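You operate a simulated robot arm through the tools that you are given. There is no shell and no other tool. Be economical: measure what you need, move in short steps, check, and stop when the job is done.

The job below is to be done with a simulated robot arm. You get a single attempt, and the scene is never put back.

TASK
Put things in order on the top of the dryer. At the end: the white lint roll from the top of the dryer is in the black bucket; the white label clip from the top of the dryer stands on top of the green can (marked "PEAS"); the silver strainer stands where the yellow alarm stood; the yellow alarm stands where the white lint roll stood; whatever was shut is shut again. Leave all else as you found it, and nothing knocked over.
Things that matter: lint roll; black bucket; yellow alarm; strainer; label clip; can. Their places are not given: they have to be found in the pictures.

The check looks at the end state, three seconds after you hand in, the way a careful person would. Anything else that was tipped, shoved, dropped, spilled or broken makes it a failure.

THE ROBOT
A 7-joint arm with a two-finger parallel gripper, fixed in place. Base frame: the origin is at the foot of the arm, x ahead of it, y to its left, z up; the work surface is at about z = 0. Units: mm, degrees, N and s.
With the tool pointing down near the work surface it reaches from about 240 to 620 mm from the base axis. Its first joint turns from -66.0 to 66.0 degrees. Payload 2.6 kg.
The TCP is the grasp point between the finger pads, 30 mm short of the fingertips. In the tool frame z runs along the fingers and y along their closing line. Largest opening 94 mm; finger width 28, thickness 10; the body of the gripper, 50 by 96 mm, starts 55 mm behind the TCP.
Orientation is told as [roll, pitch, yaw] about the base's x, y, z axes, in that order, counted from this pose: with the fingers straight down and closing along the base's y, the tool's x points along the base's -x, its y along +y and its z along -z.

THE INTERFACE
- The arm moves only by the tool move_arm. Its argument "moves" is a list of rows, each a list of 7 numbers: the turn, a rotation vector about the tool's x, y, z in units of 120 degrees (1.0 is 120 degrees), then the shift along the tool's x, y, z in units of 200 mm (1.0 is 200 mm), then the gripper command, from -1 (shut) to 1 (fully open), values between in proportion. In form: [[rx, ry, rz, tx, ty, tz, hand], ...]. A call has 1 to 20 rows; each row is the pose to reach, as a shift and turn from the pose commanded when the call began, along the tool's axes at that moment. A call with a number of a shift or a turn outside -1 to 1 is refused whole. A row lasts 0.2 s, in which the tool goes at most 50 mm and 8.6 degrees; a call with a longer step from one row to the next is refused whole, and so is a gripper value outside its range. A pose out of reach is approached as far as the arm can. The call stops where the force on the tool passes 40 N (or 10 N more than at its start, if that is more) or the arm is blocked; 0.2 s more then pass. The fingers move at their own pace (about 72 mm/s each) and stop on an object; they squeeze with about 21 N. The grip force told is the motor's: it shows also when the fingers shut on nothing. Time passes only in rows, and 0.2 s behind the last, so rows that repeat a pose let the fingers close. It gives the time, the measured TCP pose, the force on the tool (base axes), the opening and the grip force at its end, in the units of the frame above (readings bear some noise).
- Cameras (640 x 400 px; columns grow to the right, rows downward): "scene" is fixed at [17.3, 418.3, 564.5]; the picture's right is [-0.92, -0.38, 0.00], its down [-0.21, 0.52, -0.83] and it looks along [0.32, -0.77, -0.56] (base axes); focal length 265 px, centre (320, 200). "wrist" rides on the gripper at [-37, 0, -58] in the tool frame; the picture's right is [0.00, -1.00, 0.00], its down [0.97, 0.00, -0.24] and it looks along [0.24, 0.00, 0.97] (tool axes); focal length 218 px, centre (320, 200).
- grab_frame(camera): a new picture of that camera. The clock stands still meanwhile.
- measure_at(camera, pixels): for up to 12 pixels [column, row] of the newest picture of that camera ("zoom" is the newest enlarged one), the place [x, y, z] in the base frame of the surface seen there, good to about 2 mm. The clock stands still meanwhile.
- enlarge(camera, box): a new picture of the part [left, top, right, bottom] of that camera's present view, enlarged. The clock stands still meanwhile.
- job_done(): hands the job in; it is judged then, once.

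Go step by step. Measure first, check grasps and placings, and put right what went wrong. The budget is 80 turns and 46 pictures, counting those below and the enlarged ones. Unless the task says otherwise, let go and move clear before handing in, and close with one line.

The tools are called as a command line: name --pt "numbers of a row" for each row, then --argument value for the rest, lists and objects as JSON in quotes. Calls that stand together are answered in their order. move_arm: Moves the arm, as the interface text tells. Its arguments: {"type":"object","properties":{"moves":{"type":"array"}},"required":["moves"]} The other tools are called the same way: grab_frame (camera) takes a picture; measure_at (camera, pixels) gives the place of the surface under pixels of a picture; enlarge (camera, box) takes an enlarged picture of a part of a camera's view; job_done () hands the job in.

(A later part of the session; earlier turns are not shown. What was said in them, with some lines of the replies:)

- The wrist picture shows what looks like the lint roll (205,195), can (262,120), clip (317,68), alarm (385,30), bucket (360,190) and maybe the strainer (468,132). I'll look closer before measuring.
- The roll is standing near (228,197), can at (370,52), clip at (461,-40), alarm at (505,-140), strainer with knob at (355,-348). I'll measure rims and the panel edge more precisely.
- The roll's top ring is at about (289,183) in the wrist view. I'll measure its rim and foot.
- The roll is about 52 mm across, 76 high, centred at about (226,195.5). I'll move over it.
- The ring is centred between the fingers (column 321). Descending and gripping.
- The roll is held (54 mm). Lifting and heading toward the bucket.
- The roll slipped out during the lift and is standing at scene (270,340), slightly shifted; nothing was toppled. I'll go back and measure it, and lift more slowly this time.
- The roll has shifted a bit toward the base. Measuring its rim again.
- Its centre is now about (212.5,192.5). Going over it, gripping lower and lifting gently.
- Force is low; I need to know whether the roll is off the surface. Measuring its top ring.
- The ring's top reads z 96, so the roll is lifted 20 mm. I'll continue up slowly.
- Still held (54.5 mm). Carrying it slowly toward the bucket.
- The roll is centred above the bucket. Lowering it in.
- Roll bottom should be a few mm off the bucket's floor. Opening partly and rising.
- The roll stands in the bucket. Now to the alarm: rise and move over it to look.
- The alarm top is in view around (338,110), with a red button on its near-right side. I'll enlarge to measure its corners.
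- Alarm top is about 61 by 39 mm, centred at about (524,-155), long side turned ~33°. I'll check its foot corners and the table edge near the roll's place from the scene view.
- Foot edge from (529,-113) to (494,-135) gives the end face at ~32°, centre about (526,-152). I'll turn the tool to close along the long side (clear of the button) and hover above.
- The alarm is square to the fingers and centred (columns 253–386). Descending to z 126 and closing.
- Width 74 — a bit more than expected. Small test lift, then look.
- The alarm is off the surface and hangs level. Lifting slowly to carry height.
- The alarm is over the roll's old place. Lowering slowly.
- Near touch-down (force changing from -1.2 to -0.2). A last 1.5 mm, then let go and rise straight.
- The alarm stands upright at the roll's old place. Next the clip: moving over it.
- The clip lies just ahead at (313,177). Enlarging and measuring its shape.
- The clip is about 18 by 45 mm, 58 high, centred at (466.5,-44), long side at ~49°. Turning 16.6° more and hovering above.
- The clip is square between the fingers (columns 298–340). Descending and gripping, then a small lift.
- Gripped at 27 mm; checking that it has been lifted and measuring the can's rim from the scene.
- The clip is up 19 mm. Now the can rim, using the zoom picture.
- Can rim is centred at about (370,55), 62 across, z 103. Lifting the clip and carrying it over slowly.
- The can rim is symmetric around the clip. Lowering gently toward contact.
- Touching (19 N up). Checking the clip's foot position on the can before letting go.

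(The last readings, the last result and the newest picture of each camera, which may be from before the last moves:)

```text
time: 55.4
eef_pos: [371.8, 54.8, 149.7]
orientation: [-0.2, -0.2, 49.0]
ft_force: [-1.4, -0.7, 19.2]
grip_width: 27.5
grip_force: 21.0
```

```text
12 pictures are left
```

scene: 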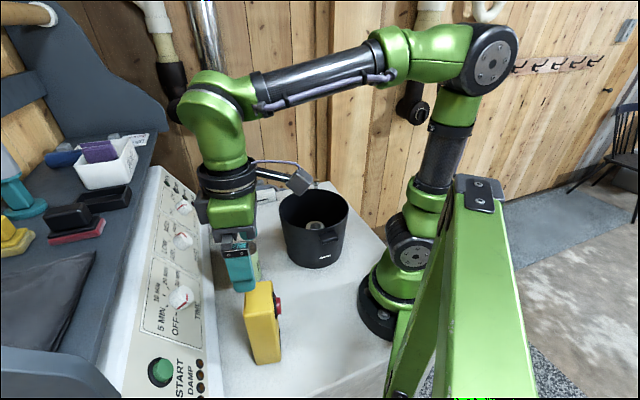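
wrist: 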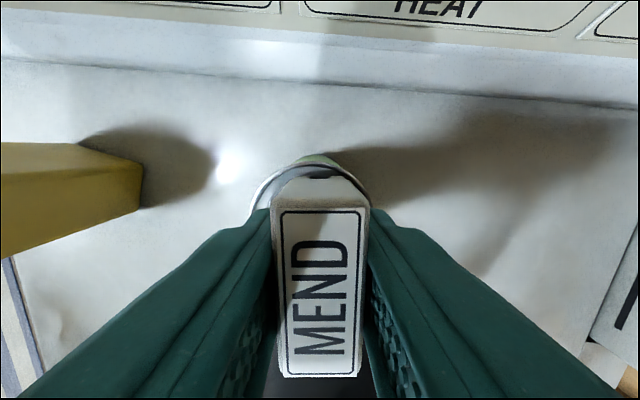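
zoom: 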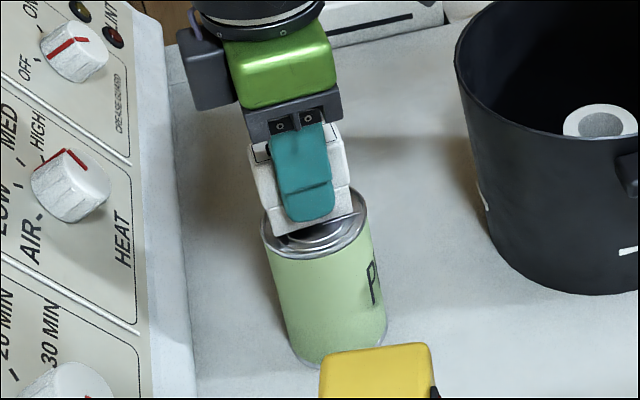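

The clip sits ~5 mm off the can's centre (rim spans 248–372, clip at 320). I'll lift a little, shift 5 mm along tool y, and set down again.

move_arm --pt "0 0 0 0 0 -0.02 -1" --pt "0 0 0 0 0 -0.04 -1" --pt "0 0 0 -0.004 0.013 -0.04 -1" --pt "0 0 0 -0.008 0.026 -0.04 -1" --pt "0 0 0 -0.008 0.026 -0.04 -1" --pt "0 0 0 -0.008 0.026 -0.02 -1" --pt "0 0 0 -0.008 0.026 -0.01 -1" --pt "0 0 0 -0.008 0.026 -0.005 -1" --pt "0 0 0 -0.008 0.026 -0.005 -1"

grab_frame --camera "wrist"

```text
time: 57.4
eef_pos: [367.1, 58.5, 149.8]
orientation: [-0.1, 0.0, 49.0]
ft_force: [-0.6, -0.8, 4.9]
grip_width: 27.4
grip_force: 21.1
```

```text
11 pictures are left
```

wrist: 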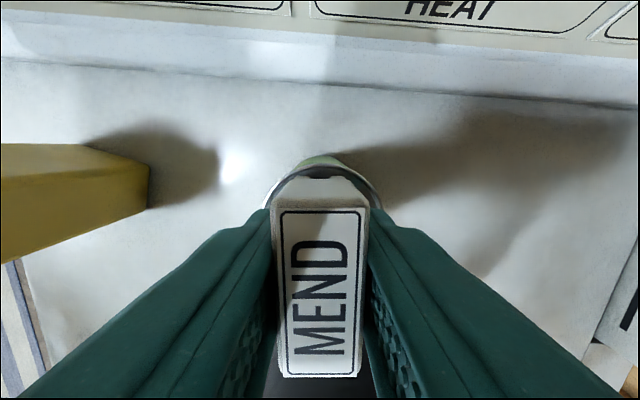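

Now centred (rim 262–382) with light contact of 5 N. Letting go and rising straight.

move_arm --pt "0 0 0 0 0 0 -0.3" --pt "0 0 0 0 0 0 0" --pt "0 0 0 0 0 0 0.4" --pt "0 0 0 0 0 0 0.4" --pt "0 0 0 0 0 -0.1 0.4" --pt "0 0 0 0 0 -0.25 0.4" --pt "0 0 0 0 0 -0.45 0.4" --pt "0 0 0 0 0 -0.65 0.7" --pt "0 0 0 0 0 -0.75 1"

grab_frame --camera "wrist"

```text
time: 59.4
eef_pos: [365.8, 59.9, 299.3]
orientation: [0.0, 0.0, 48.9]
ft_force: [-0.7, 0.3, -0.3]
grip_width: 93.9
grip_force: 0.1
```

```text
10 pictures are left
```

wrist: 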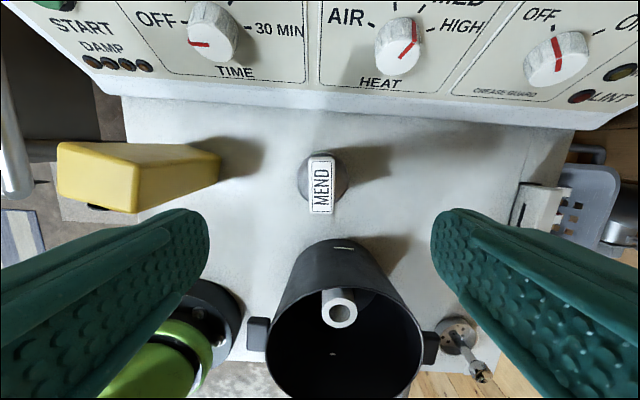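

The clip stands on the can. Next the strainer: moving over it while turning back to yaw 0.

move_arm --pt "0 0 0.068 0.09 -0.12 0 1" --pt "0 0 0.136 0.18 -0.25 0 1" --pt "0 0 0.204 0.27 -0.37 0 1" --pt "0 0 0.272 0.36 -0.49 0 1" --pt "0 0 0.34 0.46 -0.62 0 1" --pt "0 0 0.408 0.55 -0.74 0 1" --pt "0 0 0.408 0.55 -0.74 0 1"

move_arm --pt "0 0 0 0.03 -0.2 0 1" --pt "0 0 0 0.08 -0.4 0 1" --pt "0 0 0 0.13 -0.6 0.1 1" --pt "0 0 0 0.18 -0.8 0.2 1" --pt "0 0 0 0.21 -0.98 0.3 1" --pt "0 0 0 0.21 -0.98 0.3 1"

grab_frame --camera "wrist"

```text
time: 61.0
eef_pos: [408.5, -120.8, 299.6]
orientation: [0.0, 0.0, 0.0]
ft_force: [-0.5, -0.2, 0.2]
grip_width: 94.3
grip_force: 0.1
```

```text
time: 62.4
eef_pos: [365.6, -316.9, 240.1]
orientation: [0.0, -0.1, 0.0]
ft_force: [0.4, 0.4, 0.8]
grip_width: 93.8
grip_force: 0.0
```

```text
9 pictures are left
```

wrist: 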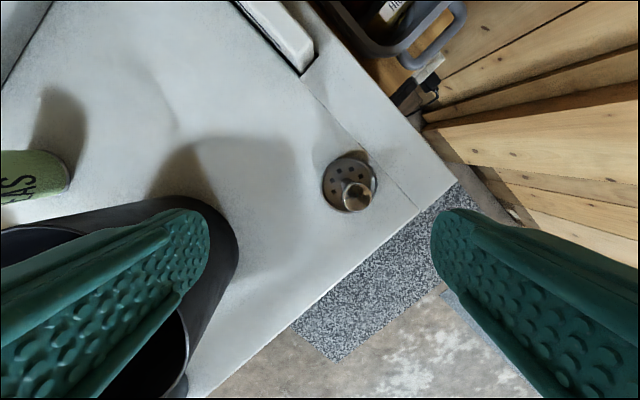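

The strainer is at (349,185) with its knob at (356,195). Enlarging to measure.

enlarge --camera "wrist" --box '[310, 140, 390, 225]'

measure_at --camera "wrist" --pixels '[[356, 197], [352, 196], [361, 197], [356, 190], [356, 203], [324, 182], [372, 175], [348, 157], [345, 210], [330, 200], [347, 185]]'

```text
4.71 times, centred on (350, 182) of wrist
```

zoom: 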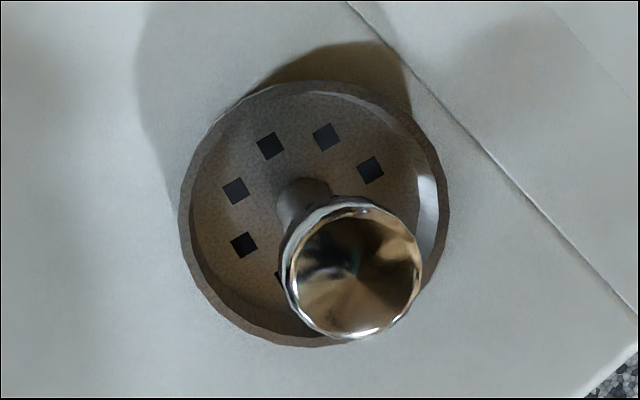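

```text
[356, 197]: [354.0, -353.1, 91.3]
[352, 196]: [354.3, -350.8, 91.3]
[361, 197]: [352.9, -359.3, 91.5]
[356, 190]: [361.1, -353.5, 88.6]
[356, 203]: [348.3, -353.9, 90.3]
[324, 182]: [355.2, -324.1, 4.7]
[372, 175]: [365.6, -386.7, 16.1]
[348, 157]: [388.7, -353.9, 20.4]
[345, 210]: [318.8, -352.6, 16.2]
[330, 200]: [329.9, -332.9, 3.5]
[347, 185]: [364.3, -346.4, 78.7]
```

Knob: centre (354,-354), top z 91, ~27 mm across; basket ~70 mm wide. Descending around the knob and gripping, with a small test lift.

move_arm --pt "0 0 0 0.03 -0.1 0.1 0.5" --pt "0 0 0 0.058 -0.185 0.25 0.5" --pt "0 0 0 0.058 -0.185 0.42 0.5" --pt "0 0 0 0.058 -0.185 0.42 0.5" --pt "0 0 0 0.058 -0.185 0.54 0.5" --pt "0 0 0 0.058 -0.185 0.66 0.5" --pt "0 0 0 0.058 -0.185 0.76 0.5" --pt "0 0 0 0.058 -0.185 0.8 0.5" --pt "0 0 0 0.058 -0.185 0.8 0.2" --pt "0 0 0 0.058 -0.185 0.8 -0.2" --pt "0 0 0 0.058 -0.185 0.8 -1" --pt "0 0 0 0.058 -0.185 0.8 -1" --pt "0 0 0 0.058 -0.185 0.8 -1" --pt "0 0 0 0.058 -0.185 0.8 -1" --pt "0 0 0 0.058 -0.185 0.79 -1" --pt "0 0 0 0.058 -0.185 0.76 -1" --pt "0 0 0 0.058 -0.185 0.72 -1" --pt "0 0 0 0.058 -0.185 0.7 -1" --pt "0 0 0 0.058 -0.185 0.7 -1"

grab_frame --camera "wrist"

```text
time: 66.4
eef_pos: [353.6, -353.6, 99.0]
orientation: [-0.1, 0.0, 0.1]
ft_force: [0.0, -0.9, -0.7]
grip_width: 29.1
grip_force: 21.4
```

```text
7 pictures are left
```

wrist: 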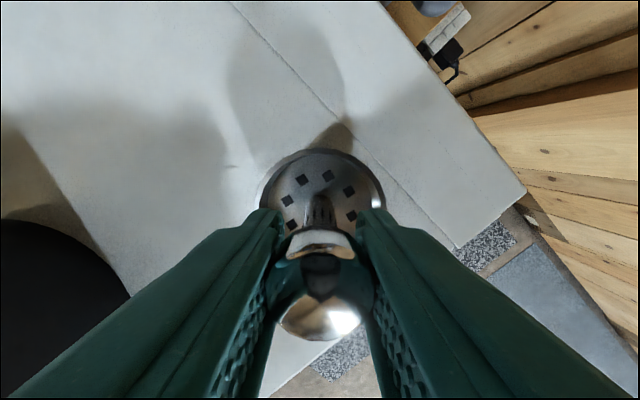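

The strainer hangs level in the grip (29 mm). Lifting and carrying it to the alarm's old place.

move_arm --pt "0 0 0 0 0 -0.05 -1" --pt "0 0 0 0 0 -0.15 -1" --pt "0 0 0 0 0 -0.27 -1" --pt "0 0 0 0 0 -0.38 -1" --pt "0 0 0 0 0 -0.46 -1" --pt "0 0 0 0 0 -0.5 -1" --pt "0 0 0 -0.03 0.035 -0.5 -1" --pt "0 0 0 -0.09 0.105 -0.5 -1" --pt "0 0 0 -0.17 0.2 -0.5 -1" --pt "0 0 0 -0.25 0.295 -0.5 -1" --pt "0 0 0 -0.33 0.39 -0.5 -1" --pt "0 0 0 -0.41 0.485 -0.5 -1" --pt "0 0 0 -0.49 0.58 -0.5 -1" --pt "0 0 0 -0.57 0.675 -0.5 -1" --pt "0 0 0 -0.65 0.77 -0.5 -1" --pt "0 0 0 -0.73 0.86 -0.5 -1" --pt "0 0 0 -0.8 0.94 -0.5 -1" --pt "0 0 0 -0.84 0.985 -0.5 -1" --pt "0 0 0 -0.855 1.0 -0.5 -1" --pt "0 0 0 -0.855 1.0 -0.5 -1"

grab_frame --camera "scene"

```text
time: 70.6
eef_pos: [525.1, -152.1, 199.6]
orientation: [0.0, 0.1, 0.0]
ft_force: [0.5, -0.5, -0.7]
grip_width: 29.1
grip_force: 21.1
```

```text
6 pictures are left
```

scene: 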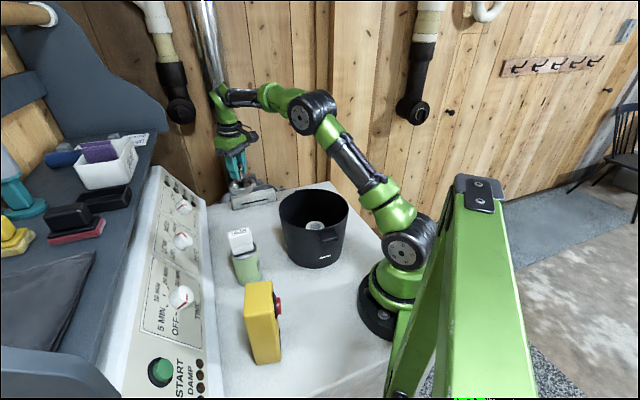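

Position is (525,-152). Everything else stands. Lowering the strainer.

move_arm --pt "0 0 0 0 0 0.05 -1" --pt "0 0 0 0 0 0.14 -1" --pt "0 0 0 0 0 0.25 -1" --pt "0 0 0 0 0 0.36 -1" --pt "0 0 0 0 0 0.45 -1" --pt "0 0 0 0 0 0.52 -1" --pt "0 0 0 0 0 0.56 -1" --pt "0 0 0 0 0 0.58 -1" --pt "0 0 0 0 0 0.59 -1" --pt "0 0 0 0 0 0.595 -1" --pt "0 0 0 0 0 0.6 -1" --pt "0 0 0 0 0 0.6 -1"

```text
time: 73.2
eef_pos: [525.5, -153.8, 80.0]
orientation: [-0.1, 0.0, 0.0]
ft_force: [0.2, 0.3, -0.2]
grip_width: 29.1
grip_force: 21.7
```

move_arm --pt "0 0 0 0 0 0.005 -1" --pt "0 0 0 0 0 0.005 -1" --pt "0 0 0 0 0 0.005 -0.2" --pt "0 0 0 0 0 0.005 0.1" --pt "0 0 0 0 0 0.005 0.4" --pt "0 0 0 0 0 0.005 0.4" --pt "0 0 0 0 0 -0.1 0.4" --pt "0 0 0 0 0 -0.25 0.4" --pt "0 0 0 0 0 -0.45 0.4" --pt "0 0 0 0 0 -0.65 0.4" --pt "0 0 0 0.2 0 -0.85 0.4" --pt "0 0 0 0.4 0 -0.95 1"

grab_frame --camera "wrist"

enlarge --camera "scene" --box '[190, 160, 390, 380]'

```text
refused: row 11 steps farther than a row can; nothing moved
```

```text
5 pictures are left
```

wrist: 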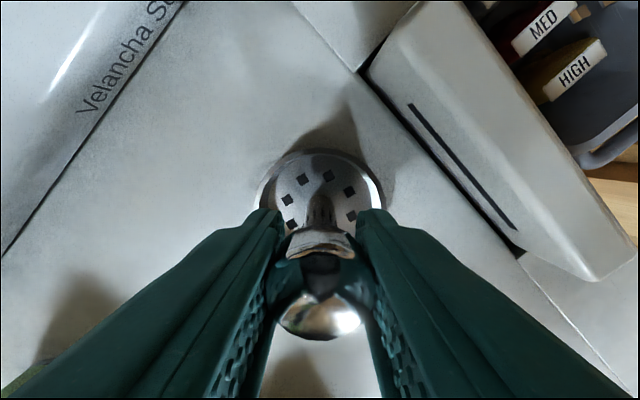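

```text
1.82 times, centred on (290, 270) of scene
```

zoom: 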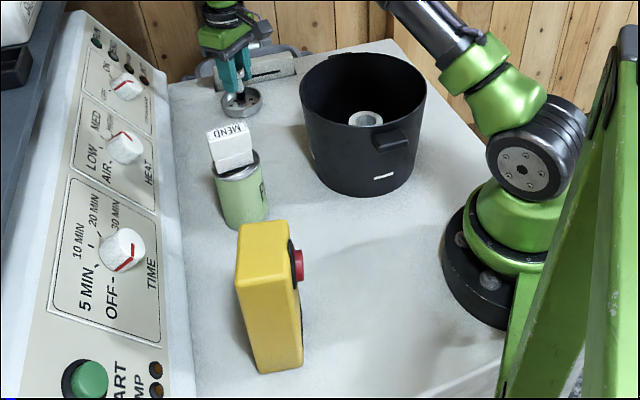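

The call was refused for too long a step, so the strainer is still held at the surface. Repeating with shorter steps.

move_arm --pt "0 0 0 0 0 0.005 -1" --pt "0 0 0 0 0 0.005 -1" --pt "0 0 0 0 0 0.005 -0.2" --pt "0 0 0 0 0 0.005 0.1" --pt "0 0 0 0 0 0.005 0.4" --pt "0 0 0 0 0 0.005 0.4" --pt "0 0 0 0 0 -0.1 0.4" --pt "0 0 0 0 0 -0.25 0.4" --pt "0 0 0 0 0 -0.45 0.4" --pt "0 0 0 0 0 -0.65 0.4" --pt "0 0 0 0 0 -0.85 0.4" --pt "0 0 0 0.15 0 -0.95 1" --pt "0 0 0 0.3 0 -1.0 1"

grab_frame --camera "wrist"

enlarge --camera "scene" --box '[190, 160, 390, 380]'

```text
time: 76.0
eef_pos: [463.0, -154.5, 279.6]
orientation: [0.0, 0.0, -0.1]
ft_force: [0.5, -0.7, 0.0]
grip_width: 94.0
grip_force: 0.1
```

```text
3 pictures are left
```

wrist: 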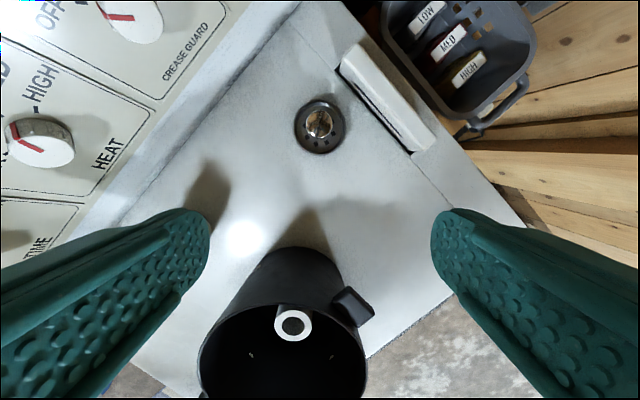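

```text
1.82 times, centred on (290, 270) of scene
```

zoom: 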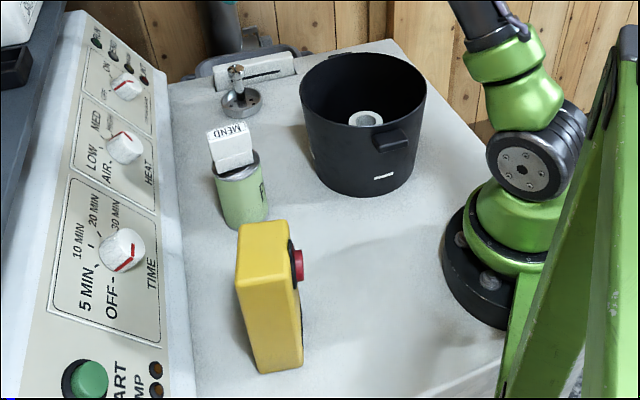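

The pictures show the roll in the bucket, the clip on the can, the alarm at the roll's old place and the strainer at the alarm's. All are upright and the arm is clear, so I'm handing in.

job_done

```text
The job is handed in.
```

The job is handed in: the lint roll is in the bucket, the clip is on the can, the strainer and alarm are in their new places, and nothing was knocked over. The roll slipped out of the grip once on the way but stayed standing.
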